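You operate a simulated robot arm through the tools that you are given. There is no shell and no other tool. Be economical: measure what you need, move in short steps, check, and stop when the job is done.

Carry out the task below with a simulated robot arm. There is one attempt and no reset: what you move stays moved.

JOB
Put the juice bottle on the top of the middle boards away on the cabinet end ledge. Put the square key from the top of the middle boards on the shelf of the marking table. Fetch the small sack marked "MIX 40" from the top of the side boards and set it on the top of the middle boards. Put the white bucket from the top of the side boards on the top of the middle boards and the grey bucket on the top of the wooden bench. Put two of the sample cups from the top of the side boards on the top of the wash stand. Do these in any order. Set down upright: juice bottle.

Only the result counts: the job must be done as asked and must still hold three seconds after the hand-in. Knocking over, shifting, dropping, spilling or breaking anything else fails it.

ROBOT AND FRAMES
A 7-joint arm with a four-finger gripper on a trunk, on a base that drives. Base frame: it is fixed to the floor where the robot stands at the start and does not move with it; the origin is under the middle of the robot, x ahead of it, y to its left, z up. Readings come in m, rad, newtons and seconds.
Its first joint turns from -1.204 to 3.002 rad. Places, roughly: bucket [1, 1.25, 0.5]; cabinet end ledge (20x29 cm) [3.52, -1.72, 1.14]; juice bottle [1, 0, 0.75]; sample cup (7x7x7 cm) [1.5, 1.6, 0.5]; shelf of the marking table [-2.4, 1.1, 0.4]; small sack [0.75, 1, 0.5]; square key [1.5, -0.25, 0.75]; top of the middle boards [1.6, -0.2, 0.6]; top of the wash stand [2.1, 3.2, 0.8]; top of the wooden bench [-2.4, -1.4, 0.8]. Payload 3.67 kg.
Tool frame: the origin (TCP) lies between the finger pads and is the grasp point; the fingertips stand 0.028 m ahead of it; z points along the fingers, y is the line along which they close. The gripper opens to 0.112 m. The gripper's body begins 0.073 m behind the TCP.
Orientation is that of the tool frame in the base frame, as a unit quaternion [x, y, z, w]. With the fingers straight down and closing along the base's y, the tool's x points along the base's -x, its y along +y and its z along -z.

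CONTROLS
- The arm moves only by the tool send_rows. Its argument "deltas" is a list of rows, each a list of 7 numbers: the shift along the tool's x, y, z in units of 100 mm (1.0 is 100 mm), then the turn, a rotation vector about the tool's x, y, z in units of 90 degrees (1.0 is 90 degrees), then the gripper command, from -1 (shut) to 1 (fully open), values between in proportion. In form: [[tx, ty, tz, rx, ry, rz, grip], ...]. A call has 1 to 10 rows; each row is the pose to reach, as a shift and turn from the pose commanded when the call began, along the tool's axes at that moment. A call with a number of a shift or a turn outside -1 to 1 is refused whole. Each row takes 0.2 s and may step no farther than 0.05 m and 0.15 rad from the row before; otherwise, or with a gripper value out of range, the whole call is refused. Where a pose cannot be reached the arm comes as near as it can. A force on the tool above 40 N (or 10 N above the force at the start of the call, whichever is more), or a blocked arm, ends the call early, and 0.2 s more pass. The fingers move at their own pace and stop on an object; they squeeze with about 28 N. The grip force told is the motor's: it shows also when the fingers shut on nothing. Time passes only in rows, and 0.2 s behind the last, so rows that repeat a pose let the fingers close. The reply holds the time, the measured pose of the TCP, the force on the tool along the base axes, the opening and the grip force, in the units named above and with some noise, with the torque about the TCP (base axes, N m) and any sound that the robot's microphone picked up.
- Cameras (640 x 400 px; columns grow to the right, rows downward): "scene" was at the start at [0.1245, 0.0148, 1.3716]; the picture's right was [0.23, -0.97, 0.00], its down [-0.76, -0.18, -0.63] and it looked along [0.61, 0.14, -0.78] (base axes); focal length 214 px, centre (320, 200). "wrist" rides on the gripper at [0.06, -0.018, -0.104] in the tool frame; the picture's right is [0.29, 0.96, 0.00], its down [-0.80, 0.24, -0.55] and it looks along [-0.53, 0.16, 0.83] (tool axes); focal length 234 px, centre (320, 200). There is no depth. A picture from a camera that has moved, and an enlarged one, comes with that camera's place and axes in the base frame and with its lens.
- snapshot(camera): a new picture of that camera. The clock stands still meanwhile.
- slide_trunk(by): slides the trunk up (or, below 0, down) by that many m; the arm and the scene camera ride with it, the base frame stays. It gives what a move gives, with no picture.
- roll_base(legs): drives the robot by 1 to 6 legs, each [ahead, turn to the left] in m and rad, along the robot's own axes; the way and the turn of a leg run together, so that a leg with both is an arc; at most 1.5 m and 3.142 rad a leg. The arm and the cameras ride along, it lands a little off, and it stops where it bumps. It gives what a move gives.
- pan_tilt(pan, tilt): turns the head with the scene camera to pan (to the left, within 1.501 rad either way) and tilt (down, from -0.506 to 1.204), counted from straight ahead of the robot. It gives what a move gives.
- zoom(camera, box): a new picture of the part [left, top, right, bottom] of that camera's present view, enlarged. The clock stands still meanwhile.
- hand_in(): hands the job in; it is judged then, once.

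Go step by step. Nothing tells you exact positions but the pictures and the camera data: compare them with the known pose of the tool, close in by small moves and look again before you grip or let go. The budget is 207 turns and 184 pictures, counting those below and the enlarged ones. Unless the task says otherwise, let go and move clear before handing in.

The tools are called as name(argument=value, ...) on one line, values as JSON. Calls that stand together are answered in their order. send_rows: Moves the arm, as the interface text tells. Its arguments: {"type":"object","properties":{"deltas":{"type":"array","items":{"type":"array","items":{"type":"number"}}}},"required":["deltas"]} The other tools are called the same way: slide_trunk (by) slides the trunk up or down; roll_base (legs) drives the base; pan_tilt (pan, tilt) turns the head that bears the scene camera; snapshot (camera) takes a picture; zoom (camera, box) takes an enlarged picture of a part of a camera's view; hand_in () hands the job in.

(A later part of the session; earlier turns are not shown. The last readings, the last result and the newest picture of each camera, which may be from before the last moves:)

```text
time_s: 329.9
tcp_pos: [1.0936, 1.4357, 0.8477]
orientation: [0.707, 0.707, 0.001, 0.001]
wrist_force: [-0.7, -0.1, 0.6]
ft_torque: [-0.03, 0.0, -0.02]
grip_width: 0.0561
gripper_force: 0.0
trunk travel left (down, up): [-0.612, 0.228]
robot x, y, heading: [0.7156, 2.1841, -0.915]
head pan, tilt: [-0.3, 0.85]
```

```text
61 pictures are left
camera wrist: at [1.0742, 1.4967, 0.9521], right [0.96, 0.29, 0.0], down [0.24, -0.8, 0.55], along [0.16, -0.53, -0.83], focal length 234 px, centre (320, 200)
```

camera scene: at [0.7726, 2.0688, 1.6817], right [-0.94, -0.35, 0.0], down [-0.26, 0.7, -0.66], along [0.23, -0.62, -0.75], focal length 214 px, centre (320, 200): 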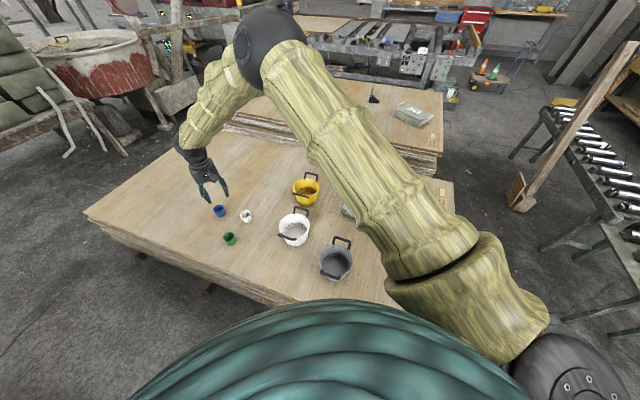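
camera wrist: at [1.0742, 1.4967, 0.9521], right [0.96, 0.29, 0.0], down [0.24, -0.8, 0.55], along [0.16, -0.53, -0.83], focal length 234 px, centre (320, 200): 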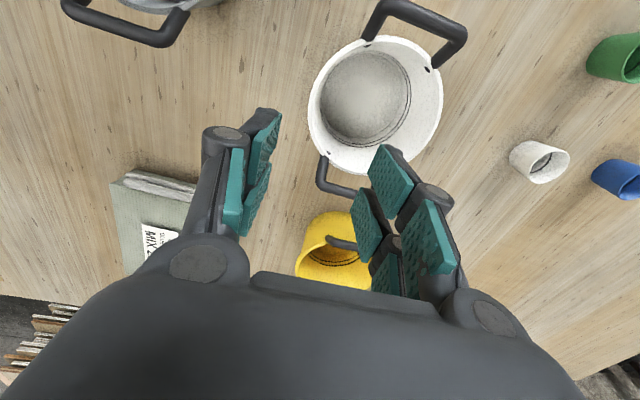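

The rim's -x point is about (1.085, 1.45). I'll fine-align and descend.

send_rows(deltas=[[0.07, -0.03, 0, 0, 0, 0, 0], [0.14, -0.06, 0, 0, 0, 0, 0]])

slide_trunk(by=-0.19)

snapshot(camera="wrist")

```text
time_s: 330.6
tcp_pos: [1.0874, 1.4498, 0.8479]
orientation: [0.706, 0.708, 0.0, 0.001]
wrist_force: [0.2, -0.9, 0.2]
ft_torque: [0.02, 0.01, -0.02]
grip_width: 0.0559
gripper_force: 0.0
trunk travel left (down, up): [-0.612, 0.228]
robot x, y, heading: [0.7125, 2.1894, -0.916]
head pan, tilt: [-0.3, 0.85]
```

```text
time_s: 332.6
tcp_pos: [1.0867, 1.4501, 0.6573]
orientation: [0.707, 0.707, 0.0, 0.0]
wrist_force: [0.0, -0.3, 0.0]
ft_torque: [0.03, -0.02, 0.02]
grip_width: 0.0561
gripper_force: 0.1
trunk travel left (down, up): [-0.422, 0.418]
robot x, y, heading: [0.7131, 2.1823, -0.915]
head pan, tilt: [-0.3, 0.85]
```

```text
60 pictures are left
camera wrist: at [1.0687, 1.5109, 0.7619], right [0.96, 0.29, 0.0], down [0.24, -0.8, 0.56], along [0.16, -0.53, -0.83], focal length 234 px, centre (320, 200)
```

wrist: 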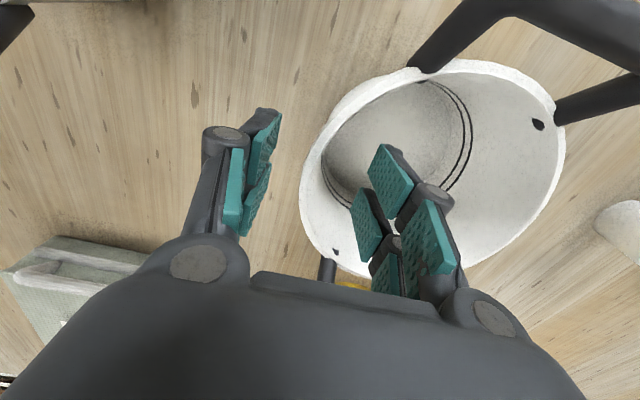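

Outer finger outside, inner finger inside the rim. I'll lower 5.5 cm and close.

slide_trunk(by=-0.055)

send_rows(deltas=[[0, 0, 0, 0, 0, 0, -0.4], [0, 0, 0, 0, 0, 0, -1], [0, 0, 0, 0, 0, 0, -1], [0, 0, 0, 0, 0, 0, -1]])

snapshot(camera="wrist")

```text
time_s: 333.6
tcp_pos: [1.0877, 1.45, 0.602]
orientation: [0.706, 0.708, -0.001, 0.002]
wrist_force: [1.3, 0.5, -0.1]
ft_torque: [-0.02, -0.01, 0.01]
grip_width: 0.0561
gripper_force: 0.1
trunk travel left (down, up): [-0.367, 0.473]
robot x, y, heading: [0.7179, 2.1856, -0.913]
head pan, tilt: [-0.3, 0.85]
```

```text
time_s: 334.6
tcp_pos: [1.0867, 1.4491, 0.604]
orientation: [0.706, 0.708, 0.0, 0.001]
wrist_force: [-0.4, -3.2, 8.7]
ft_torque: [-0.04, -1.29, -0.33]
grip_width: 0.0124
gripper_force: 28.1
trunk travel left (down, up): [-0.367, 0.473]
robot x, y, heading: [0.7145, 2.184, -0.915]
head pan, tilt: [-0.3, 0.85]
```

```text
59 pictures are left
camera wrist: at [1.0683, 1.5108, 0.7075], right [0.96, 0.29, 0.0], down [0.24, -0.8, 0.56], along [0.16, -0.53, -0.83], focal length 234 px, centre (320, 200)
```

wrist: 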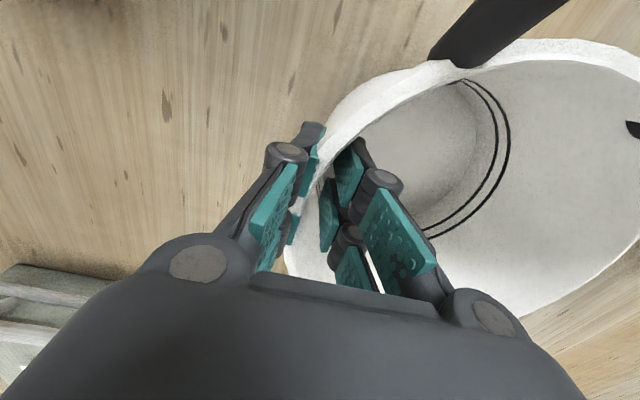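

Gripped. Lift slowly and check the hold.

slide_trunk(by=0.08)

slide_trunk(by=0.25)

snapshot(camera="scene")

```text
time_s: 335.8
tcp_pos: [1.0876, 1.4505, 0.6824]
orientation: [0.707, 0.707, 0.001, 0.0]
wrist_force: [0.2, 0.6, -2.4]
ft_torque: [-0.04, 0.15, 0.01]
grip_width: 0.0077
gripper_force: 28.1
trunk travel left (down, up): [-0.447, 0.393]
robot x, y, heading: [0.7184, 2.1859, -0.917]
head pan, tilt: [-0.3, 0.85]
```

```text
time_s: 338.3
tcp_pos: [1.0879, 1.45, 0.9323]
orientation: [0.707, 0.708, 0.0, 0.001]
wrist_force: [-0.3, -0.1, -2.6]
ft_torque: [0.01, 0.2, 0.01]
grip_width: 0.0078
gripper_force: 28.2
trunk travel left (down, up): [-0.697, 0.143]
robot x, y, heading: [0.7121, 2.1849, -0.915]
head pan, tilt: [-0.3, 0.85]
```

```text
58 pictures are left
camera scene: at [0.7724, 2.0682, 1.5466], right [-0.94, -0.35, 0.0], down [-0.26, 0.7, -0.66], along [0.23, -0.62, -0.75], focal length 214 px, centre (320, 200)
```

scene: 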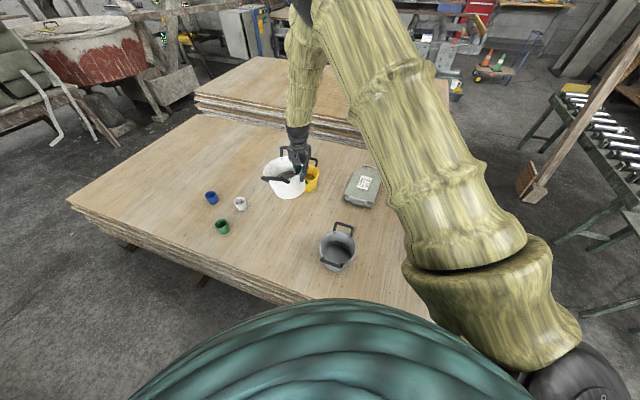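

The white bucket is held level and light. I'll raise it and carry it back to the front, toward the middle boards.

slide_trunk(by=0.135)

roll_base(legs=[[0, 0.9], [-0.9, 0]])

roll_base(legs=[[0, -0.78], [0, -0.78]])

```text
time_s: 340.0
tcp_pos: [1.0871, 1.4504, 1.068]
orientation: [0.707, 0.707, 0.0, 0.0]
wrist_force: [0.5, -0.6, -1.6]
ft_torque: [-0.02, 0.18, 0.0]
grip_width: 0.0074
gripper_force: 28.1
trunk travel left (down, up): [-0.832, 0.008]
robot x, y, heading: [0.7167, 2.185, -0.913]
head pan, tilt: [-0.3, 0.85]
```

```text
time_s: 347.0
tcp_pos: [0.6105, 2.037, 1.0688]
orientation: [0.332, 0.943, 0.001, 0.0]
wrist_force: [-0.2, 0.3, -1.6]
ft_torque: [-0.12, 0.11, 0.01]
grip_width: 0.0077
gripper_force: 27.8
trunk travel left (down, up): [-0.832, 0.008]
robot x, y, heading: [-0.1931, 2.2108, -0.027]
head pan, tilt: [-0.3, 0.85]
```

```text
time_s: 351.5
tcp_pos: [-0.3489, 1.3991, 1.0675]
orientation: [0.897, 0.443, 0.0, 0.0]
wrist_force: [0.0, 1.3, -2.3]
ft_torque: [0.1, 0.13, -0.03]
grip_width: 0.008
gripper_force: 28.2
trunk travel left (down, up): [-0.832, 0.008]
robot x, y, heading: [-0.1938, 2.2067, -1.573]
head pan, tilt: [-0.3, 0.85]
```

roll_base(legs=[[1.0, 0], [0.9, 0], [0, 0.78], [0, 0.77]])

pan_tilt(pan=0.0, tilt=0.8)

snapshot(camera="scene")

```text
time_s: 365.1
tcp_pos: [0.6448, 0.1503, 1.0678]
orientation: [0.32, 0.947, 0.0, -0.001]
wrist_force: [0.2, 0.2, -2.8]
ft_torque: [-0.17, 0.12, 0.0]
grip_width: 0.0078
gripper_force: 27.5
trunk travel left (down, up): [-0.832, 0.008]
robot x, y, heading: [-0.164, 0.3017, -0.003]
head pan, tilt: [-0.3, 0.85]
```

```text
time_s: 365.9
tcp_pos: [0.6443, 0.1499, 1.068]
orientation: [0.321, 0.947, -0.001, -0.001]
wrist_force: [-0.3, -0.6, -2.3]
ft_torque: [-0.13, 0.14, 0.0]
grip_width: 0.008
gripper_force: 27.8
trunk travel left (down, up): [-0.832, 0.008]
robot x, y, heading: [-0.1639, 0.3004, -0.001]
head pan, tilt: [0.0, 0.799]
```

```text
57 pictures are left
camera scene: at [-0.0336, 0.2975, 1.6857], right [0.0, -1.0, 0.0], down [-0.72, 0.0, -0.7], along [0.7, 0.0, -0.72], focal length 214 px, centre (320, 200)
```

scene: 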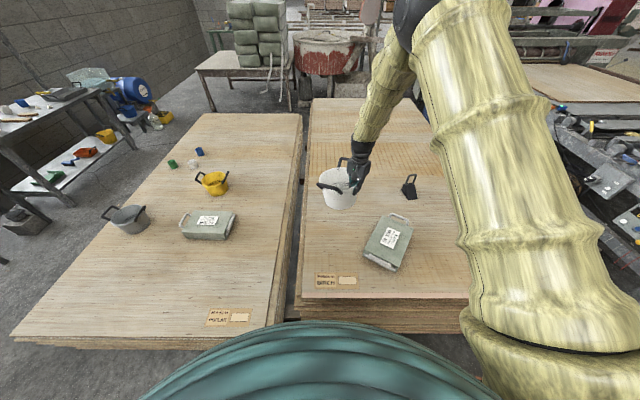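

Bucket is above free board left of the sack. I'll lower it.

slide_trunk(by=-0.26)

slide_trunk(by=-0.02)

slide_trunk(by=-0.012)

zoom(camera="scene", box=[280, 90, 440, 210])

```text
time_s: 368.6
tcp_pos: [0.6457, 0.1493, 0.8092]
orientation: [0.32, 0.947, -0.001, 0.0]
wrist_force: [0.1, -0.3, -2.5]
ft_torque: [-0.14, 0.07, 0.0]
grip_width: 0.0079
gripper_force: 27.9
trunk travel left (down, up): [-0.572, 0.268]
robot x, y, heading: [-0.1659, 0.2959, -0.001]
head pan, tilt: [0.0, 0.799]
```

```text
time_s: 369.3
tcp_pos: [0.6456, 0.15, 0.7884]
orientation: [0.32, 0.947, 0.001, 0.001]
wrist_force: [0.4, -0.4, -2.5]
ft_torque: [-0.15, 0.08, 0.0]
grip_width: 0.0076
gripper_force: 28.1
trunk travel left (down, up): [-0.552, 0.288]
robot x, y, heading: [-0.166, 0.3008, -0.001]
head pan, tilt: [0.0, 0.799]
```

```text
time_s: 369.9
tcp_pos: [0.6448, 0.1501, 0.7761]
orientation: [0.321, 0.947, 0.0, 0.0]
wrist_force: [-0.4, -0.2, -1.2]
ft_torque: [-0.14, 0.1, 0.01]
grip_width: 0.008
gripper_force: 28.2
trunk travel left (down, up): [-0.54, 0.3]
robot x, y, heading: [-0.1665, 0.303, 0.0]
head pan, tilt: [0.0, 0.799]
```

```text
3.33 times, centred on (360, 150) of scene
camera zoom: at [-0.034, 0.2979, 1.3937], right [0.0, -1.0, 0.0], down [-0.72, 0.0, -0.7], along [0.7, 0.0, -0.72], focal length 715 px, centre (187, 367)
```

zoom: 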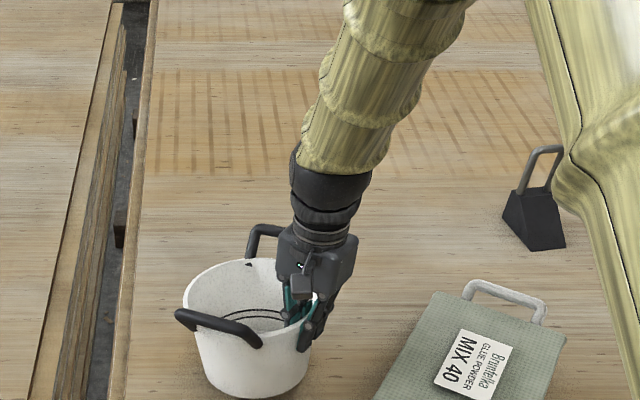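

slide_trunk(by=-0.01)

slide_trunk(by=-0.008)

slide_trunk(by=-0.006)

```text
time_s: 370.5
tcp_pos: [0.6462, 0.1494, 0.7657]
orientation: [0.32, 0.947, -0.001, 0.001]
wrist_force: [-0.1, 0.0, -3.2]
ft_torque: [-0.12, 0.1, 0.01]
grip_width: 0.0078
gripper_force: 27.9
trunk travel left (down, up): [-0.53, 0.31]
robot x, y, heading: [-0.1627, 0.2994, 0.002]
head pan, tilt: [0.0, 0.799]
```

```text
time_s: 371.0
tcp_pos: [0.6452, 0.1476, 0.757]
orientation: [0.321, 0.947, 0.0, 0.0]
wrist_force: [-0.4, -1.1, -1.8]
ft_torque: [-0.09, 0.04, -0.01]
grip_width: 0.0076
gripper_force: 28.3
trunk travel left (down, up): [-0.522, 0.318]
robot x, y, heading: [-0.1659, 0.2995, 0.002]
head pan, tilt: [0.0, 0.799]
```

```text
time_s: 371.6
tcp_pos: [0.6457, 0.1487, 0.752]
orientation: [0.32, 0.947, 0.001, 0.001]
wrist_force: [-2.1, -2.6, 10.1]
ft_torque: [0.9, -0.75, 0.03]
grip_width: 0.0085
gripper_force: 27.8
trunk travel left (down, up): [-0.516, 0.324]
robot x, y, heading: [-0.1658, 0.2967, 0.004]
head pan, tilt: [0.0, 0.799]
```

Contact. Release and lift the fingers clear.

send_rows(deltas=[[0, 0, 0, 0, 0, 0, -0.5], [0, 0, 0, 0, 0, 0, 0], [0, 0, 0, 0, 0, 0, 0], [0, 0, 0, 0, 0, 0, 0]])

slide_trunk(by=0.15)

zoom(camera="scene", box=[260, 100, 460, 250])

```text
time_s: 372.6
tcp_pos: [0.6454, 0.1494, 0.7518]
orientation: [0.321, 0.947, 0.0, 0.0]
wrist_force: [-0.1, 0.2, 0.1]
ft_torque: [0.01, -0.02, 0.03]
grip_width: 0.0561
gripper_force: 0.1
trunk travel left (down, up): [-0.516, 0.324]
robot x, y, heading: [-0.1654, 0.3018, 0.003]
head pan, tilt: [0.0, 0.799]
```

```text
time_s: 374.3
tcp_pos: [0.6456, 0.1499, 0.9027]
orientation: [0.32, 0.947, 0.0, 0.0]
wrist_force: [0.0, -0.4, -0.2]
ft_torque: [0.03, -0.02, 0.0]
grip_width: 0.0558
gripper_force: 0.0
trunk travel left (down, up): [-0.666, 0.174]
robot x, y, heading: [-0.1677, 0.3011, -0.001]
head pan, tilt: [0.0, 0.799]
```

```text
2.67 times, centred on (360, 175) of scene
camera zoom: at [-0.0336, 0.2977, 1.5196], right [0.0, -1.0, 0.0], down [-0.72, 0.0, -0.7], along [0.7, 0.0, -0.72], focal length 572 px, centre (213, 267)
```

zoom: 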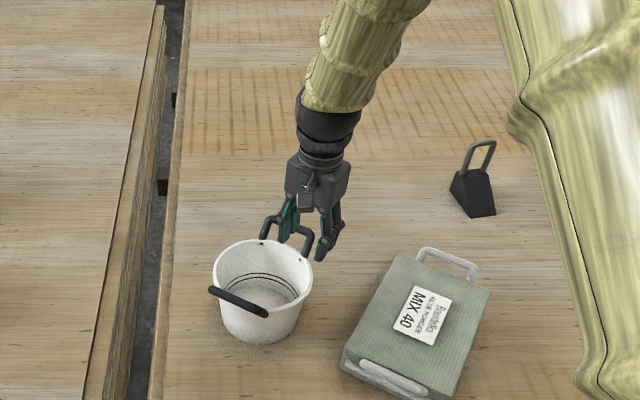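

The white bucket stands upright next to the sack. Now I'll go back round to the left aisle for the grey bucket.

slide_trunk(by=0.165)

roll_base(legs=[[0, 0.79], [0, 0.77], [1.0, 0], [0.95, 0], [0, -0.79], [0, -0.77]])

roll_base(legs=[[0.56, 0], [0, -0.89]])

snapshot(camera="wrist")

```text
time_s: 376.2
tcp_pos: [0.6445, 0.1496, 1.0659]
orientation: [0.32, 0.947, 0.0, -0.001]
wrist_force: [-0.1, 0.7, -0.8]
ft_torque: [-0.01, -0.01, 0.0]
grip_width: 0.056
gripper_force: 0.0
trunk travel left (down, up): [-0.831, 0.009]
robot x, y, heading: [-0.1642, 0.3005, 0.003]
head pan, tilt: [0.0, 0.799]
```

```text
time_s: 394.1
tcp_pos: [0.6516, 2.0838, 1.0672]
orientation: [0.32, 0.947, -0.001, 0.0]
wrist_force: [-0.3, -1.1, 0.2]
ft_torque: [0.05, -0.03, 0.0]
grip_width: 0.0561
gripper_force: 0.1
trunk travel left (down, up): [-0.831, 0.009]
robot x, y, heading: [-0.1574, 2.2373, 0.006]
head pan, tilt: [0.0, 0.799]
```

```text
time_s: 399.5
tcp_pos: [0.8091, 1.5165, 1.0669]
orientation: [0.69, 0.724, 0.0, -0.001]
wrist_force: [0.1, -0.5, 0.8]
ft_torque: [-0.01, -0.02, -0.04]
grip_width: 0.056
gripper_force: 0.1
trunk travel left (down, up): [-0.831, 0.009]
robot x, y, heading: [0.4041, 2.2336, -0.868]
head pan, tilt: [0.0, 0.799]
```

```text
54 pictures are left
camera wrist: at [0.7874, 1.5767, 1.1705], right [0.94, 0.33, 0.0], down [0.28, -0.79, 0.55], along [0.18, -0.52, -0.83], focal length 234 px, centre (320, 200)
```

wrist: 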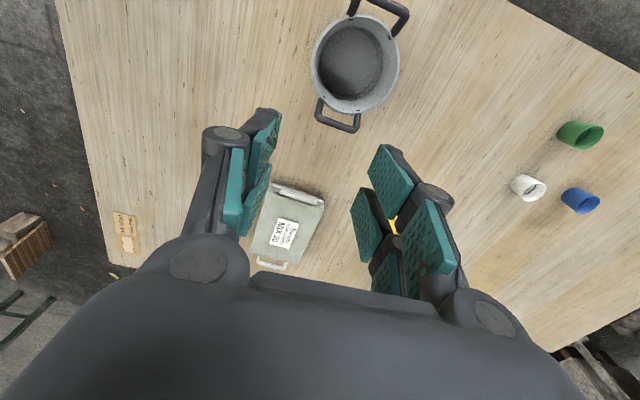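

Grey bucket's rim centre is about (0.864, 1.574). I'll align on its -x side and descend.

send_rows(deltas=[[0.3, -0.15, 0, 0, 0, 0, 0], [0.595, -0.29, 0, 0, 0, 0, 0]])

slide_trunk(by=-0.4)

snapshot(camera="wrist")

```text
time_s: 400.1
tcp_pos: [0.7771, 1.5762, 1.0665]
orientation: [0.69, 0.724, 0.0, 0.001]
wrist_force: [0.2, 0.0, -0.6]
ft_torque: [-0.02, 0.04, -0.01]
grip_width: 0.0561
gripper_force: 0.1
trunk travel left (down, up): [-0.831, 0.009]
robot x, y, heading: [0.4041, 2.2351, -0.874]
head pan, tilt: [0.0, 0.799]
```

```text
time_s: 403.9
tcp_pos: [0.7779, 1.5762, 0.6662]
orientation: [0.69, 0.724, -0.001, -0.001]
wrist_force: [0.6, 0.7, 0.0]
ft_torque: [0.02, 0.02, -0.01]
grip_width: 0.056
gripper_force: 0.0
trunk travel left (down, up): [-0.431, 0.409]
robot x, y, heading: [0.4034, 2.235, -0.868]
head pan, tilt: [0.0, 0.799]
```

```text
53 pictures are left
camera wrist: at [0.7556, 1.6354, 0.7699], right [0.94, 0.33, 0.0], down [0.28, -0.78, 0.55], along [0.18, -0.52, -0.83], focal length 234 px, centre (320, 200)
```

wrist: 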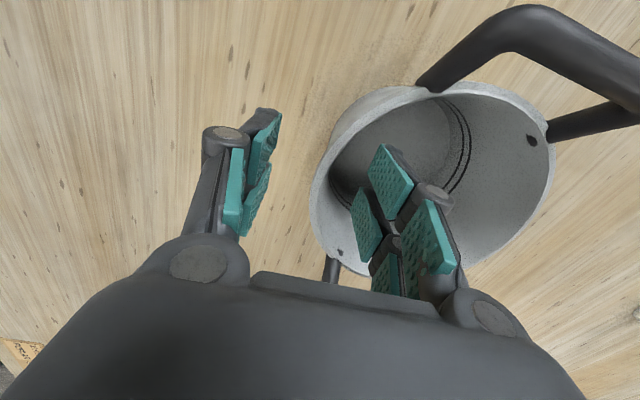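

Nearly identical geometry; a 6 mm shift, lower 6 cm and close.

send_rows(deltas=[[0, 0.06, 0, 0, 0, 0, 0], [0, 0.06, 0, 0, 0, 0, 0]])

slide_trunk(by=-0.062)

send_rows(deltas=[[0, 0, 0, 0, 0, 0, -0.4], [0, 0, 0, 0, 0, 0, -1], [0, 0, 0, 0, 0, 0, -1], [0, 0, 0, 0, 0, 0, -1]])

slide_trunk(by=0.08)

snapshot(camera="wrist")

```text
time_s: 404.6
tcp_pos: [0.7832, 1.5767, 0.665]
orientation: [0.69, 0.724, 0.0, 0.0]
wrist_force: [-0.1, 0.7, 0.3]
ft_torque: [0.0, 0.04, -0.02]
grip_width: 0.0561
gripper_force: 0.2
trunk travel left (down, up): [-0.431, 0.409]
robot x, y, heading: [0.4049, 2.2346, -0.871]
head pan, tilt: [0.0, 0.799]
```

```text
time_s: 405.6
tcp_pos: [0.7833, 1.5768, 0.604]
orientation: [0.69, 0.723, 0.001, 0.0]
wrist_force: [-0.1, -0.5, 0.0]
ft_torque: [-0.02, 0.0, 0.01]
grip_width: 0.0562
gripper_force: 0.1
trunk travel left (down, up): [-0.369, 0.471]
robot x, y, heading: [0.4039, 2.2343, -0.872]
head pan, tilt: [0.0, 0.799]
```

```text
time_s: 406.6
tcp_pos: [0.7824, 1.5776, 0.6051]
orientation: [0.689, 0.724, 0.0, 0.002]
wrist_force: [-1.6, -0.1, 11.0]
ft_torque: [0.78, -1.14, 0.05]
grip_width: 0.0136
gripper_force: 27.8
trunk travel left (down, up): [-0.369, 0.471]
robot x, y, heading: [0.407, 2.2324, -0.873]
head pan, tilt: [0.0, 0.799]
```

```text
time_s: 407.7
tcp_pos: [0.7835, 1.5766, 0.6827]
orientation: [0.691, 0.723, 0.0, 0.001]
wrist_force: [-0.1, 0.1, -2.0]
ft_torque: [0.02, 0.2, -0.01]
grip_width: 0.0098
gripper_force: 28.2
trunk travel left (down, up): [-0.449, 0.391]
robot x, y, heading: [0.4049, 2.2382, -0.868]
head pan, tilt: [0.0, 0.799]
```

```text
52 pictures are left
camera wrist: at [0.7613, 1.6362, 0.7875], right [0.94, 0.33, 0.0], down [0.28, -0.79, 0.55], along [0.18, -0.52, -0.83], focal length 234 px, centre (320, 200)
```

wrist: 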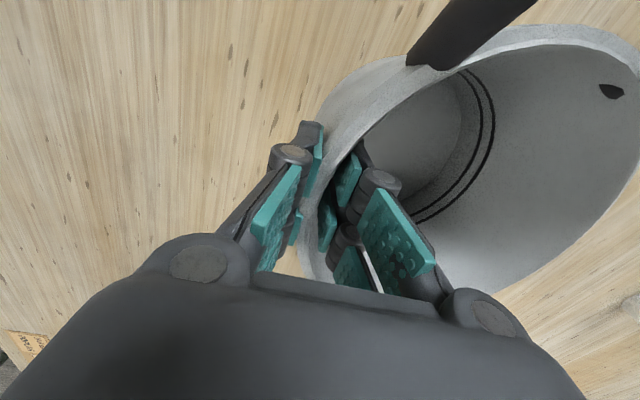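

Held. I'll raise fully and drive back out, then around to the bench aisle (reverse to x≈-1.5, turn to face -y).

slide_trunk(by=0.385)

roll_base(legs=[[0, 0.86], [-0.95, 0], [-0.95, 0]])

roll_base(legs=[[0, -0.79], [0, -0.77]])

pan_tilt(pan=0.3, tilt=0.6)

snapshot(camera="scene")

```text
time_s: 411.4
tcp_pos: [0.7827, 1.5756, 1.0685]
orientation: [0.69, 0.724, 0.0, 0.0]
wrist_force: [0.2, -0.1, -2.5]
ft_torque: [0.0, 0.2, -0.04]
grip_width: 0.0097
gripper_force: 27.6
trunk travel left (down, up): [-0.834, 0.006]
robot x, y, heading: [0.408, 2.2331, -0.869]
head pan, tilt: [0.0, 0.799]
```

```text
time_s: 423.2
tcp_pos: [-0.7533, 2.1383, 1.0692]
orientation: [0.329, 0.944, 0.0, 0.0]
wrist_force: [0.4, 0.0, -3.1]
ft_torque: [-0.14, 0.11, 0.0]
grip_width: 0.0099
gripper_force: 27.9
trunk travel left (down, up): [-0.834, 0.006]
robot x, y, heading: [-1.4967, 2.2871, -0.02]
head pan, tilt: [0.0, 0.799]
```

```text
time_s: 427.7
tcp_pos: [-1.6435, 1.5408, 1.0686]
orientation: [0.9, 0.435, 0.0, 0.0]
wrist_force: [-0.9, 0.5, -2.6]
ft_torque: [0.1, 0.12, 0.0]
grip_width: 0.0101
gripper_force: 27.7
trunk travel left (down, up): [-0.834, 0.006]
robot x, y, heading: [-1.5009, 2.2862, -1.59]
head pan, tilt: [0.0, 0.799]
```

```text
time_s: 428.5
tcp_pos: [-1.6438, 1.5413, 1.0676]
orientation: [0.9, 0.435, 0.0, -0.001]
wrist_force: [0.1, -0.5, -2.5]
ft_torque: [0.11, 0.15, 0.01]
grip_width: 0.0098
gripper_force: 27.6
trunk travel left (down, up): [-0.834, 0.006]
robot x, y, heading: [-1.4964, 2.2844, -1.589]
head pan, tilt: [0.3, 0.6]
```

```text
51 pictures are left
camera scene: at [-1.4745, 2.1472, 1.7045], right [-0.96, -0.28, 0.0], down [-0.16, 0.54, -0.82], along [0.23, -0.79, -0.57], focal length 214 px, centre (320, 200)
```

scene: 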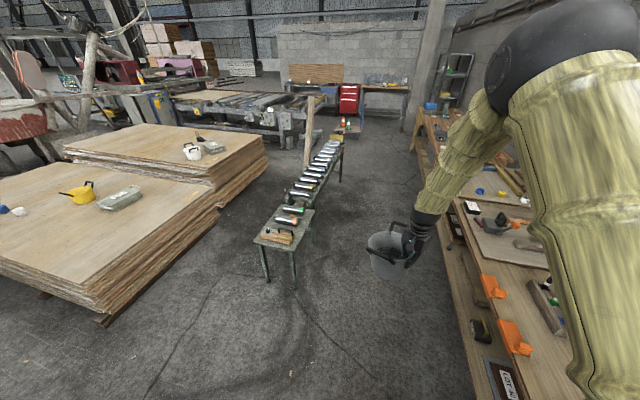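

Aisle is clear. Drive down to the bench.

roll_base(legs=[[0, 0.03], [1.4, 0], [1.3, 0]])

pan_tilt(pan=-0.5, tilt=0.6)

snapshot(camera="scene")

```text
time_s: 441.9
tcp_pos: [-1.6238, -1.1549, 1.0684]
orientation: [0.897, 0.443, 0.001, 0.0]
wrist_force: [-0.5, 0.7, -2.3]
ft_torque: [0.11, 0.17, 0.02]
grip_width: 0.0099
gripper_force: 27.8
trunk travel left (down, up): [-0.834, 0.006]
robot x, y, heading: [-1.4908, -0.409, -1.572]
head pan, tilt: [0.3, 0.6]
```

```text
time_s: 443.1
tcp_pos: [-1.6234, -1.1533, 1.0685]
orientation: [0.897, 0.442, 0.0, 0.0]
wrist_force: [1.0, -0.1, -2.1]
ft_torque: [0.11, 0.12, 0.03]
grip_width: 0.0102
gripper_force: 27.7
trunk travel left (down, up): [-0.834, 0.006]
robot x, y, heading: [-1.49, -0.409, -1.568]
head pan, tilt: [-0.499, 0.6]
```

```text
50 pictures are left
camera scene: at [-1.5321, -0.5375, 1.7045], right [-0.88, 0.48, 0.0], down [0.27, 0.5, -0.82], along [-0.39, -0.72, -0.57], focal length 214 px, centre (320, 200)
```

scene: 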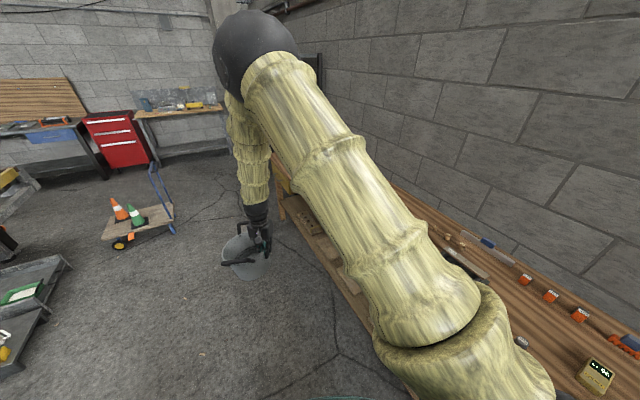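

roll_base(legs=[[0.7, 0]])

pan_tilt(pan=-1.45, tilt=0.55)

snapshot(camera="scene")

```text
time_s: 446.8
tcp_pos: [-1.6132, -1.839, 1.069]
orientation: [0.895, 0.446, -0.001, 0.0]
wrist_force: [0.3, 0.1, -2.6]
ft_torque: [0.13, 0.14, 0.01]
grip_width: 0.0099
gripper_force: 28.5
trunk travel left (down, up): [-0.834, 0.006]
robot x, y, heading: [-1.4869, -1.0888, -1.565]
head pan, tilt: [-0.499, 0.6]
```

```text
time_s: 448.1
tcp_pos: [-1.6134, -1.8384, 1.069]
orientation: [0.895, 0.446, -0.001, -0.001]
wrist_force: [1.0, -0.2, -2.5]
ft_torque: [0.08, 0.13, 0.01]
grip_width: 0.0101
gripper_force: 27.9
trunk travel left (down, up): [-0.834, 0.006]
robot x, y, heading: [-1.4855, -1.0942, -1.558]
head pan, tilt: [-1.45, 0.55]
```

```text
49 pictures are left
camera scene: at [-1.5756, -1.1548, 1.7091], right [-0.13, 0.99, 0.0], down [0.52, 0.07, -0.85], along [-0.85, -0.11, -0.52], focal length 214 px, centre (320, 200)
```

scene: 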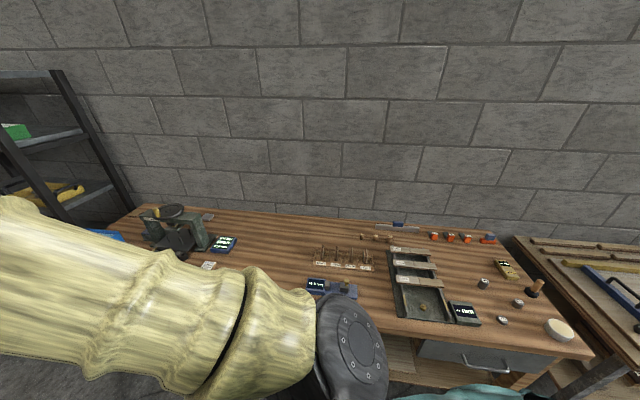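

The bench has a free patch around (-2.33, -1.55), between the small chart and the hook stand. I'll move to align the bucket there.

roll_base(legs=[[0.15, 0], [0, -1.14], [0.09, 0]])

pan_tilt(pan=0.1, tilt=0.75)

snapshot(camera="scene")

snapshot(camera="wrist")

```text
time_s: 453.0
tcp_pos: [-2.3026, -1.4549, 1.0705]
orientation: [0.993, -0.117, -0.001, 0.001]
wrist_force: [0.2, 0.0, -3.6]
ft_torque: [0.14, -0.06, 0.02]
grip_width: 0.01
gripper_force: 28.0
trunk travel left (down, up): [-0.834, 0.006]
robot x, y, heading: [-1.5716, -1.2763, -2.725]
head pan, tilt: [-1.45, 0.55]
```

```text
time_s: 454.6
tcp_pos: [-2.3045, -1.4554, 1.068]
orientation: [0.993, -0.117, 0.0, 0.0]
wrist_force: [0.4, 0.0, -3.9]
ft_torque: [0.18, -0.04, 0.04]
grip_width: 0.0099
gripper_force: 28.6
trunk travel left (down, up): [-0.834, 0.006]
robot x, y, heading: [-1.5662, -1.2721, -2.719]
head pan, tilt: [0.099, 0.75]
```

```text
48 pictures are left
camera scene: at [-1.6855, -1.3381, 1.6916], right [-0.49, 0.87, 0.0], down [0.59, 0.34, -0.73], along [-0.64, -0.36, -0.68], focal length 214 px, centre (320, 200)
```

scene: 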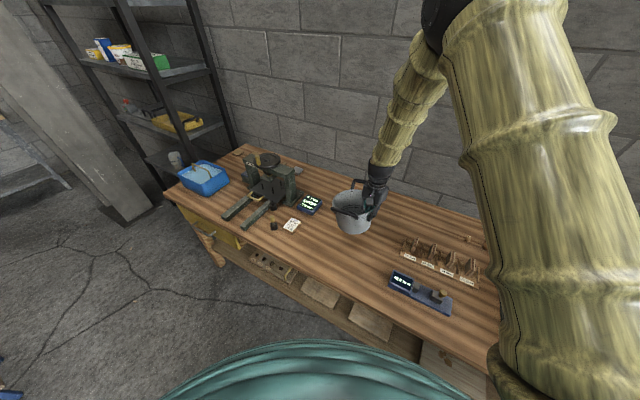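

```text
47 pictures are left
camera wrist: at [-2.2427, -1.4505, 1.1724], right [0.06, -1.0, 0.0], down [-0.83, -0.05, 0.55], along [-0.55, -0.03, -0.83], focal length 234 px, centre (320, 200)
```

wrist: 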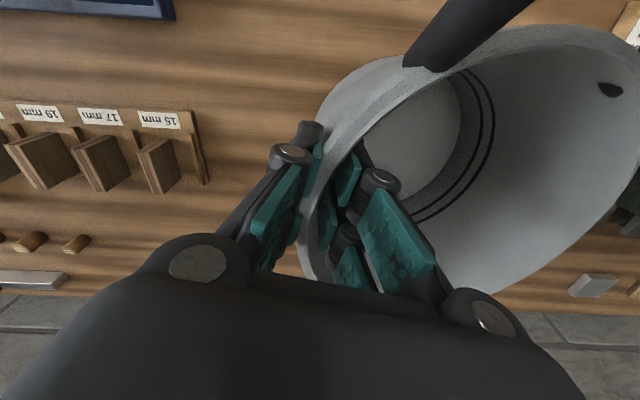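

The bucket hovers over the free patch. I'll lower with force checks.

slide_trunk(by=-0.09)

slide_trunk(by=-0.02)

zoom(camera="scene", box=[250, 140, 450, 290])

```text
time_s: 455.9
tcp_pos: [-2.3034, -1.4553, 0.9793]
orientation: [0.993, -0.118, 0.0, 0.001]
wrist_force: [-0.2, 0.5, -2.2]
ft_torque: [0.19, -0.03, -0.02]
grip_width: 0.0099
gripper_force: 27.5
trunk travel left (down, up): [-0.744, 0.096]
robot x, y, heading: [-1.5638, -1.2752, -2.721]
head pan, tilt: [0.099, 0.75]
```

```text
time_s: 456.6
tcp_pos: [-2.3034, -1.4547, 0.9599]
orientation: [0.993, -0.118, 0.0, 0.001]
wrist_force: [0.1, 3.8, 8.6]
ft_torque: [-0.98, 0.34, -0.14]
grip_width: 0.0119
gripper_force: 27.6
trunk travel left (down, up): [-0.724, 0.116]
robot x, y, heading: [-1.5683, -1.2768, -2.723]
head pan, tilt: [0.099, 0.75]
```

```text
2.67 times, centred on (350, 215) of scene
camera zoom: at [-1.6841, -1.3374, 1.5819], right [-0.49, 0.87, 0.0], down [0.59, 0.34, -0.73], along [-0.64, -0.36, -0.68], focal length 572 px, centre (240, 160)
```

zoom: 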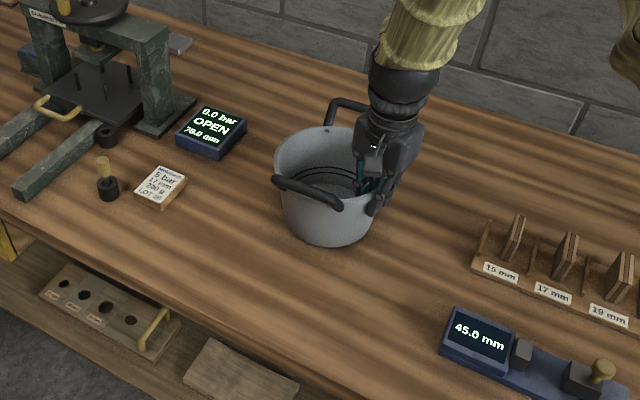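

Seated on the bench, clear of all neighbours. Release and lift out.

send_rows(deltas=[[0, 0, 0, 0, 0, 0, -0.5], [0, 0, 0, 0, 0, 0, 0], [0, 0, 0, 0, 0, 0, 0], [0, 0, 0, 0, 0, 0, 0]])

slide_trunk(by=0.11)

zoom(camera="scene", box=[250, 140, 450, 290])

```text
time_s: 457.6
tcp_pos: [-2.3035, -1.4553, 0.9579]
orientation: [0.993, -0.117, 0.0, 0.0]
wrist_force: [0.4, 0.3, -0.1]
ft_torque: [-0.01, -0.01, 0.02]
grip_width: 0.0561
gripper_force: 0.0
trunk travel left (down, up): [-0.724, 0.116]
robot x, y, heading: [-1.5651, -1.275, -2.723]
head pan, tilt: [0.099, 0.75]
```

```text
time_s: 459.0
tcp_pos: [-2.3048, -1.4559, 1.0688]
orientation: [0.993, -0.118, 0.0, 0.0]
wrist_force: [0.6, 0.3, -0.3]
ft_torque: [-0.03, -0.02, -0.03]
grip_width: 0.0556
gripper_force: 0.0
trunk travel left (down, up): [-0.834, 0.006]
robot x, y, heading: [-1.5713, -1.276, -2.72]
head pan, tilt: [0.099, 0.75]
```

```text
2.67 times, centred on (350, 215) of scene
camera zoom: at [-1.6849, -1.3378, 1.6916], right [-0.49, 0.87, 0.0], down [0.59, 0.34, -0.73], along [-0.64, -0.36, -0.68], focal length 572 px, centre (240, 160)
```

zoom: 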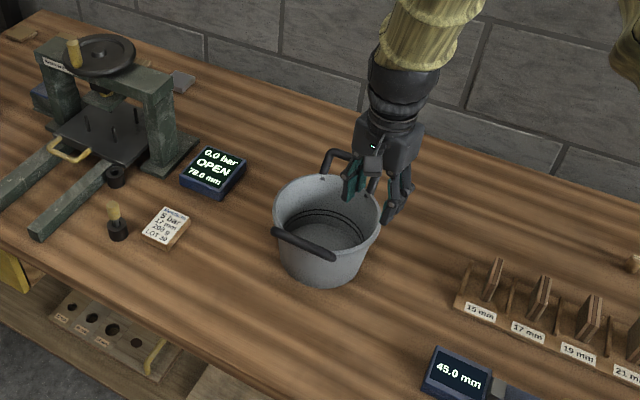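

The grey bucket is on the bench. Now the cups: I'll raise the hand a little, back off and head round to the left aisle again.

send_rows(deltas=[[0, 0, -0.4, 0, 0, 0, 0], [0, 0, -0.8, 0, 0, 0, 0]])

roll_base(legs=[[-0.07, 0], [0, -1.0], [0, -1.0]])

roll_base(legs=[[1.3, 0], [1.3, 0]])

```text
time_s: 459.6
tcp_pos: [-2.3044, -1.457, 1.15]
orientation: [0.993, -0.118, 0.0, 0.0]
wrist_force: [-0.2, 0.5, -0.6]
ft_torque: [0.01, -0.02, -0.01]
grip_width: 0.0557
gripper_force: 0.0
trunk travel left (down, up): [-0.834, 0.006]
robot x, y, heading: [-1.5671, -1.2742, -2.723]
head pan, tilt: [0.099, 0.75]
```

```text
time_s: 465.7
tcp_pos: [-1.3511, -0.4997, 1.1501]
orientation: [-0.431, 0.902, 0.0, 0.0]
wrist_force: [0.9, 0.2, 0.7]
ft_torque: [0.01, 0.02, 0.01]
grip_width: 0.0559
gripper_force: 0.0
trunk travel left (down, up): [-0.834, 0.006]
robot x, y, heading: [-1.5025, -1.2448, 1.545]
head pan, tilt: [0.099, 0.75]
```

```text
time_s: 478.3
tcp_pos: [-1.3402, 2.0851, 1.1509]
orientation: [-0.441, 0.898, 0.001, 0.001]
wrist_force: [0.5, 0.2, 0.5]
ft_torque: [0.0, 0.02, -0.01]
grip_width: 0.056
gripper_force: 0.1
trunk travel left (down, up): [-0.834, 0.006]
robot x, y, heading: [-1.4753, 1.3363, 1.571]
head pan, tilt: [0.099, 0.75]
```

roll_base(legs=[[0.5, 0], [0, -0.73], [0, -0.72], [1.3, 0]])

pan_tilt(pan=0.3, tilt=0.5)

snapshot(camera="scene")

```text
time_s: 491.2
tcp_pos: [0.59, 1.9802, 1.1501]
orientation: [0.252, 0.968, -0.001, 0.0]
wrist_force: [0.2, 0.7, -0.5]
ft_torque: [0.01, 0.0, 0.0]
grip_width: 0.056
gripper_force: 0.1
trunk travel left (down, up): [-0.834, 0.006]
robot x, y, heading: [-0.1729, 2.0051, 0.146]
head pan, tilt: [0.099, 0.75]
```

```text
time_s: 492.0
tcp_pos: [0.5914, 1.9808, 1.1504]
orientation: [0.252, 0.968, 0.0, -0.001]
wrist_force: [-0.4, -0.2, 0.4]
ft_torque: [-0.02, 0.0, 0.0]
grip_width: 0.0563
gripper_force: 0.1
trunk travel left (down, up): [-0.834, 0.006]
robot x, y, heading: [-0.169, 2.0039, 0.149]
head pan, tilt: [0.3, 0.499]
```

```text
44 pictures are left
camera scene: at [-0.0379, 2.0478, 1.7136], right [0.43, -0.9, 0.0], down [-0.43, -0.21, -0.88], along [0.79, 0.38, -0.48], focal length 214 px, centre (320, 200)
```

scene: 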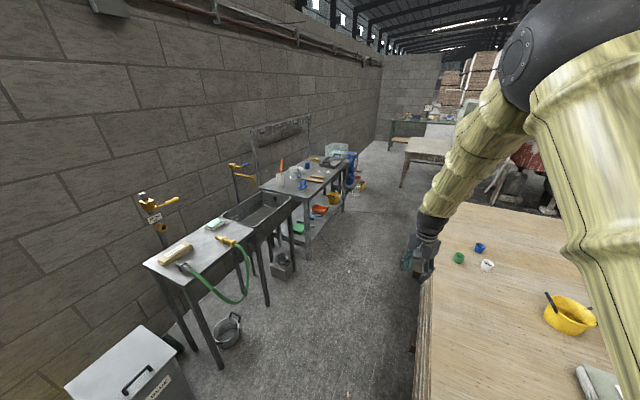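

I'm too close to the side boards' corner, so I'll steer wider before going in. Also zooming on the wash stand top.

zoom(camera="scene", box=[230, 130, 370, 230])

roll_base(legs=[[0, 0.75], [0.34, 0], [0, -0.88], [0.8, 0]])

roll_base(legs=[[0.62, 0]])

pan_tilt(pan=0.9, tilt=0.6)

snapshot(camera="scene")

```text
4.00 times, centred on (300, 180) of scene
camera zoom: at [-0.0379, 2.0478, 1.7136], right [0.43, -0.9, 0.0], down [-0.43, -0.21, -0.88], along [0.79, 0.38, -0.48], focal length 858 px, centre (400, 280)
```

zoom: 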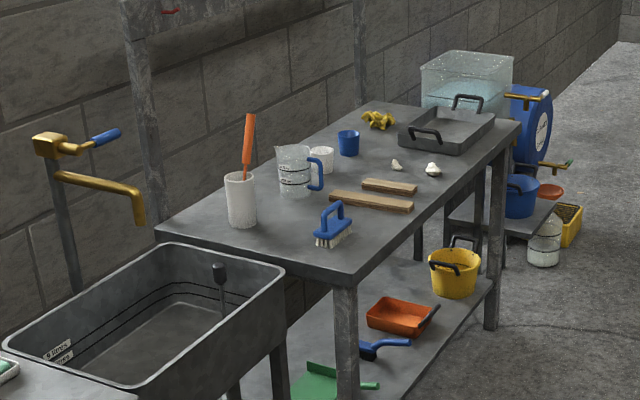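

```text
time_s: 502.4
tcp_pos: [1.6021, 2.2036, 1.1501]
orientation: [0.296, 0.955, 0.0, 0.001]
wrist_force: [0.3, 0.1, -0.2]
ft_torque: [0.01, 0.02, 0.0]
grip_width: 0.0559
gripper_force: 0.0
trunk travel left (down, up): [-0.834, 0.006]
robot x, y, heading: [0.8478, 2.2978, 0.054]
head pan, tilt: [0.3, 0.499]
```

```text
time_s: 505.9
tcp_pos: [2.2219, 2.2417, 1.1492]
orientation: [0.295, 0.956, 0.0, 0.0]
wrist_force: [0.1, -0.6, 0.2]
ft_torque: [0.01, -0.01, 0.02]
grip_width: 0.0561
gripper_force: 0.1
trunk travel left (down, up): [-0.834, 0.006]
robot x, y, heading: [1.4665, 2.3285, 0.059]
head pan, tilt: [0.3, 0.499]
```

```text
time_s: 506.9
tcp_pos: [2.2217, 2.2412, 1.1508]
orientation: [0.294, 0.956, 0.0, 0.0]
wrist_force: [0.8, -1.0, -0.1]
ft_torque: [0.06, -0.01, 0.01]
grip_width: 0.056
gripper_force: 0.0
trunk travel left (down, up): [-0.834, 0.006]
robot x, y, heading: [1.4611, 2.3296, 0.057]
head pan, tilt: [0.901, 0.6]
```

```text
42 pictures are left
camera scene: at [1.5672, 2.4023, 1.7046], right [0.82, -0.58, 0.0], down [-0.33, -0.46, -0.83], along [0.47, 0.68, -0.56], focal length 214 px, centre (320, 200)
```

scene: 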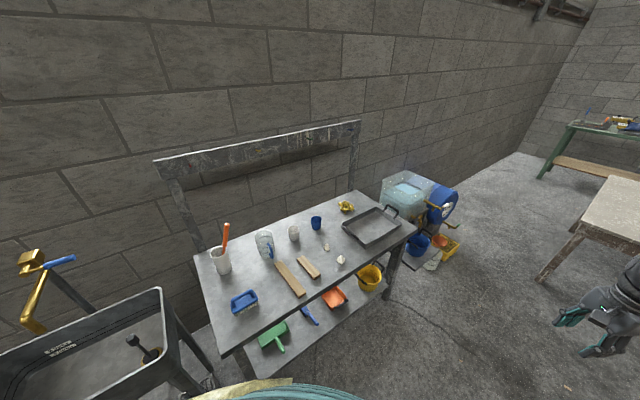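

Wash stand top has free spots near its front edge: about (1.70, 2.95) and (1.99, 2.90). Now I'll turn toward the cups.

roll_base(legs=[[0, -1.33]])

slide_trunk(by=-0.25)

snapshot(camera="wrist")

```text
time_s: 510.6
tcp_pos: [1.5525, 1.5743, 1.1496]
orientation: [0.823, 0.568, 0.0, 0.0]
wrist_force: [-0.2, -0.4, -0.7]
ft_torque: [0.03, -0.03, 0.01]
grip_width: 0.056
gripper_force: 0.1
trunk travel left (down, up): [-0.834, 0.006]
robot x, y, heading: [1.4642, 2.3275, -1.286]
head pan, tilt: [0.901, 0.6]
```

```text
time_s: 513.2
tcp_pos: [1.5534, 1.5747, 0.9004]
orientation: [0.823, 0.568, 0.001, -0.001]
wrist_force: [-0.5, 0.1, -0.1]
ft_torque: [-0.03, 0.0, 0.01]
grip_width: 0.056
gripper_force: 0.1
trunk travel left (down, up): [-0.584, 0.256]
robot x, y, heading: [1.4654, 2.3313, -1.282]
head pan, tilt: [0.901, 0.6]
```

```text
41 pictures are left
camera wrist: at [1.5569, 1.6378, 1.004], right [1.0, -0.07, 0.0], down [-0.06, -0.83, 0.55], along [-0.04, -0.55, -0.83], focal length 234 px, centre (320, 200)
```

wrist: 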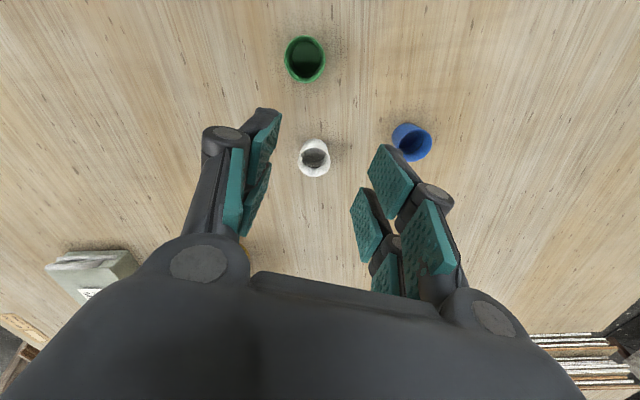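

Green cup at (1.530, 1.618), white cup at (1.53, 1.461). I'll open, align over the green cup and descend.

send_rows(deltas=[[0.16, -0.19, 0, 0, 0, 0, 0.85], [0.32, -0.37, 0, 0, 0, 0, 0.85], [0.32, -0.37, 0, 0, 0, 0, 0.85]])

slide_trunk(by=-0.29)

snapshot(camera="wrist")

```text
time_s: 514.0
tcp_pos: [1.5299, 1.6171, 0.8982]
orientation: [0.824, 0.567, 0.0, 0.0]
wrist_force: [-0.4, -0.9, -0.2]
ft_torque: [0.02, 0.0, 0.0]
grip_width: 0.1036
gripper_force: 0.0
trunk travel left (down, up): [-0.584, 0.256]
robot x, y, heading: [1.4664, 2.3295, -1.282]
head pan, tilt: [0.901, 0.6]
```

```text
time_s: 516.9
tcp_pos: [1.5283, 1.6176, 0.6092]
orientation: [0.824, 0.567, 0.0, 0.001]
wrist_force: [-0.1, 0.0, 0.4]
ft_torque: [0.0, 0.0, 0.0]
grip_width: 0.1036
gripper_force: 0.2
trunk travel left (down, up): [-0.294, 0.546]
robot x, y, heading: [1.4677, 2.3324, -1.281]
head pan, tilt: [0.901, 0.6]
```

```text
40 pictures are left
camera wrist: at [1.5333, 1.6811, 0.7133], right [1.0, -0.07, 0.0], down [-0.06, -0.83, 0.55], along [-0.04, -0.55, -0.83], focal length 234 px, centre (320, 200)
```

wrist: 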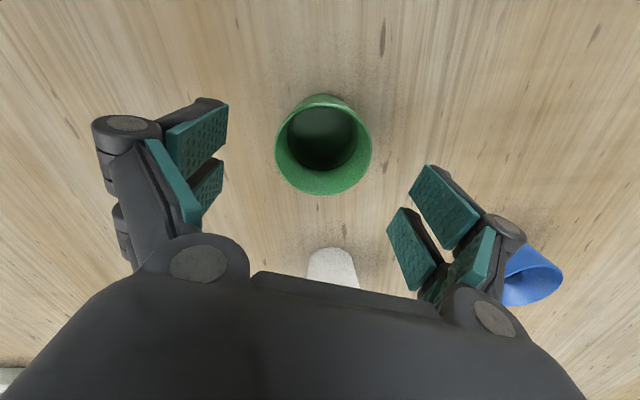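

Well centred on the cup. Lower 7.5 cm and close.

slide_trunk(by=-0.075)

send_rows(deltas=[[0, 0, 0, 0, 0, 0, 0.4], [0, 0, 0, 0, 0, 0, 0], [0, 0, 0, 0, 0, 0, -0.5], [0, 0, 0, 0, 0, 0, -0.5]])

slide_trunk(by=0.1)

snapshot(camera="wrist")

```text
time_s: 518.0
tcp_pos: [1.5303, 1.6174, 0.5336]
orientation: [0.823, 0.568, 0.001, -0.001]
wrist_force: [-0.1, -0.3, 0.0]
ft_torque: [-0.01, -0.02, -0.02]
grip_width: 0.1035
gripper_force: 0.0
trunk travel left (down, up): [-0.219, 0.621]
robot x, y, heading: [1.4677, 2.3318, -1.283]
head pan, tilt: [0.901, 0.6]
```

```text
time_s: 519.0
tcp_pos: [1.5298, 1.6169, 0.5347]
orientation: [0.823, 0.568, 0.001, 0.0]
wrist_force: [0.5, -0.1, -0.1]
ft_torque: [-0.03, 0.0, 0.02]
grip_width: 0.061
gripper_force: 28.2
trunk travel left (down, up): [-0.219, 0.621]
robot x, y, heading: [1.468, 2.3297, -1.282]
head pan, tilt: [0.901, 0.6]
```

```text
time_s: 520.4
tcp_pos: [1.5297, 1.6173, 0.6344]
orientation: [0.823, 0.568, 0.001, -0.001]
wrist_force: [0.6, 0.3, -1.0]
ft_torque: [0.01, 0.0, 0.0]
grip_width: 0.0609
gripper_force: 28.3
trunk travel left (down, up): [-0.319, 0.521]
robot x, y, heading: [1.4621, 2.3324, -1.287]
head pan, tilt: [0.901, 0.6]
```

```text
39 pictures are left
camera wrist: at [1.5332, 1.6809, 0.7379], right [1.0, -0.07, 0.0], down [-0.06, -0.83, 0.55], along [-0.04, -0.55, -0.83], focal length 234 px, centre (320, 200)
```

wrist: 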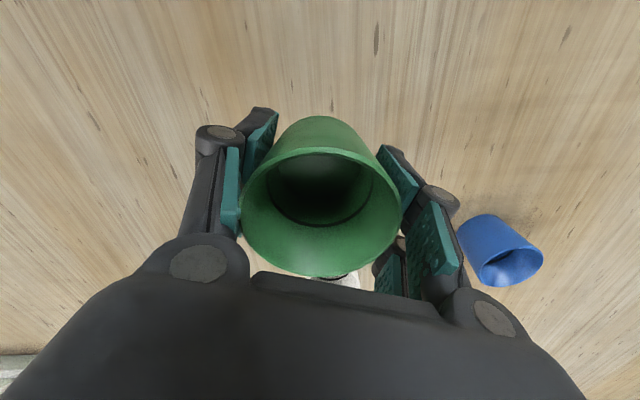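

Green cup held (6.1 cm). I'll raise it well up and turn round to the wash stand.

slide_trunk(by=0.4)

slide_trunk(by=0.1)

roll_base(legs=[[0, 1.15], [0, 1.15]])

pan_tilt(pan=0.3, tilt=0.75)

snapshot(camera="scene")

snapshot(camera="wrist")

```text
time_s: 524.2
tcp_pos: [1.5293, 1.6182, 1.0341]
orientation: [0.823, 0.568, 0.0, 0.0]
wrist_force: [-0.2, -0.2, -0.5]
ft_torque: [-0.02, 0.02, 0.02]
grip_width: 0.0597
gripper_force: 28.2
trunk travel left (down, up): [-0.719, 0.121]
robot x, y, heading: [1.4626, 2.328, -1.285]
head pan, tilt: [0.901, 0.6]
```

```text
time_s: 525.5
tcp_pos: [1.5293, 1.6176, 1.1338]
orientation: [0.823, 0.568, 0.0, 0.0]
wrist_force: [0.1, -0.9, -0.5]
ft_torque: [0.02, 0.0, 0.0]
grip_width: 0.0595
gripper_force: 27.5
trunk travel left (down, up): [-0.819, 0.021]
robot x, y, heading: [1.468, 2.331, -1.283]
head pan, tilt: [0.901, 0.6]
```

```text
time_s: 531.7
tcp_pos: [1.9565, 2.8504, 1.1344]
orientation: [-0.181, 0.984, 0.0, 0.0]
wrist_force: [0.0, -0.2, -1.0]
ft_torque: [-0.01, -0.01, -0.01]
grip_width: 0.0592
gripper_force: 28.1
trunk travel left (down, up): [-0.819, 0.021]
robot x, y, heading: [1.4672, 2.3314, 1.017]
head pan, tilt: [0.901, 0.6]
```

```text
time_s: 532.7
tcp_pos: [1.9551, 2.8517, 1.1333]
orientation: [-0.18, 0.984, -0.001, 0.001]
wrist_force: [-0.8, 0.5, -1.0]
ft_torque: [-0.01, -0.01, 0.02]
grip_width: 0.0592
gripper_force: 27.7
trunk travel left (down, up): [-0.819, 0.021]
robot x, y, heading: [1.4659, 2.3285, 1.017]
head pan, tilt: [0.3, 0.75]
```

```text
38 pictures are left
camera scene: at [1.5136, 2.4503, 1.6767], right [0.97, -0.25, 0.0], down [-0.17, -0.66, -0.73], along [0.18, 0.71, -0.68], focal length 214 px, centre (320, 200)
```

scene: 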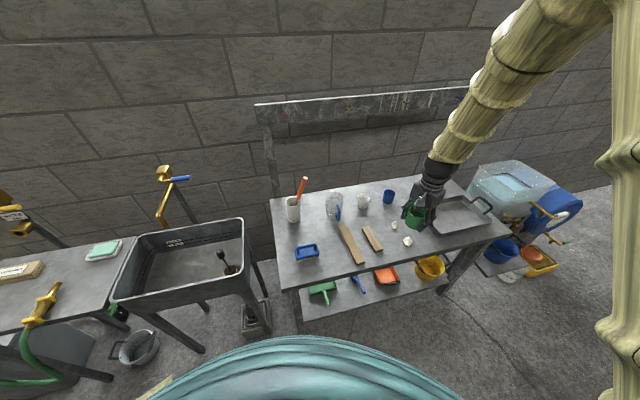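

```text
37 pictures are left
camera wrist: at [1.9059, 2.8134, 1.2382], right [-0.61, 0.79, 0.0], down [0.66, 0.51, 0.55], along [0.44, 0.34, -0.83], focal length 234 px, centre (320, 200)
```

wrist: 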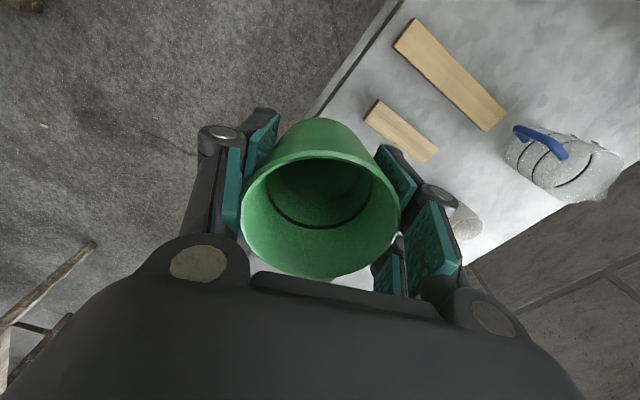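

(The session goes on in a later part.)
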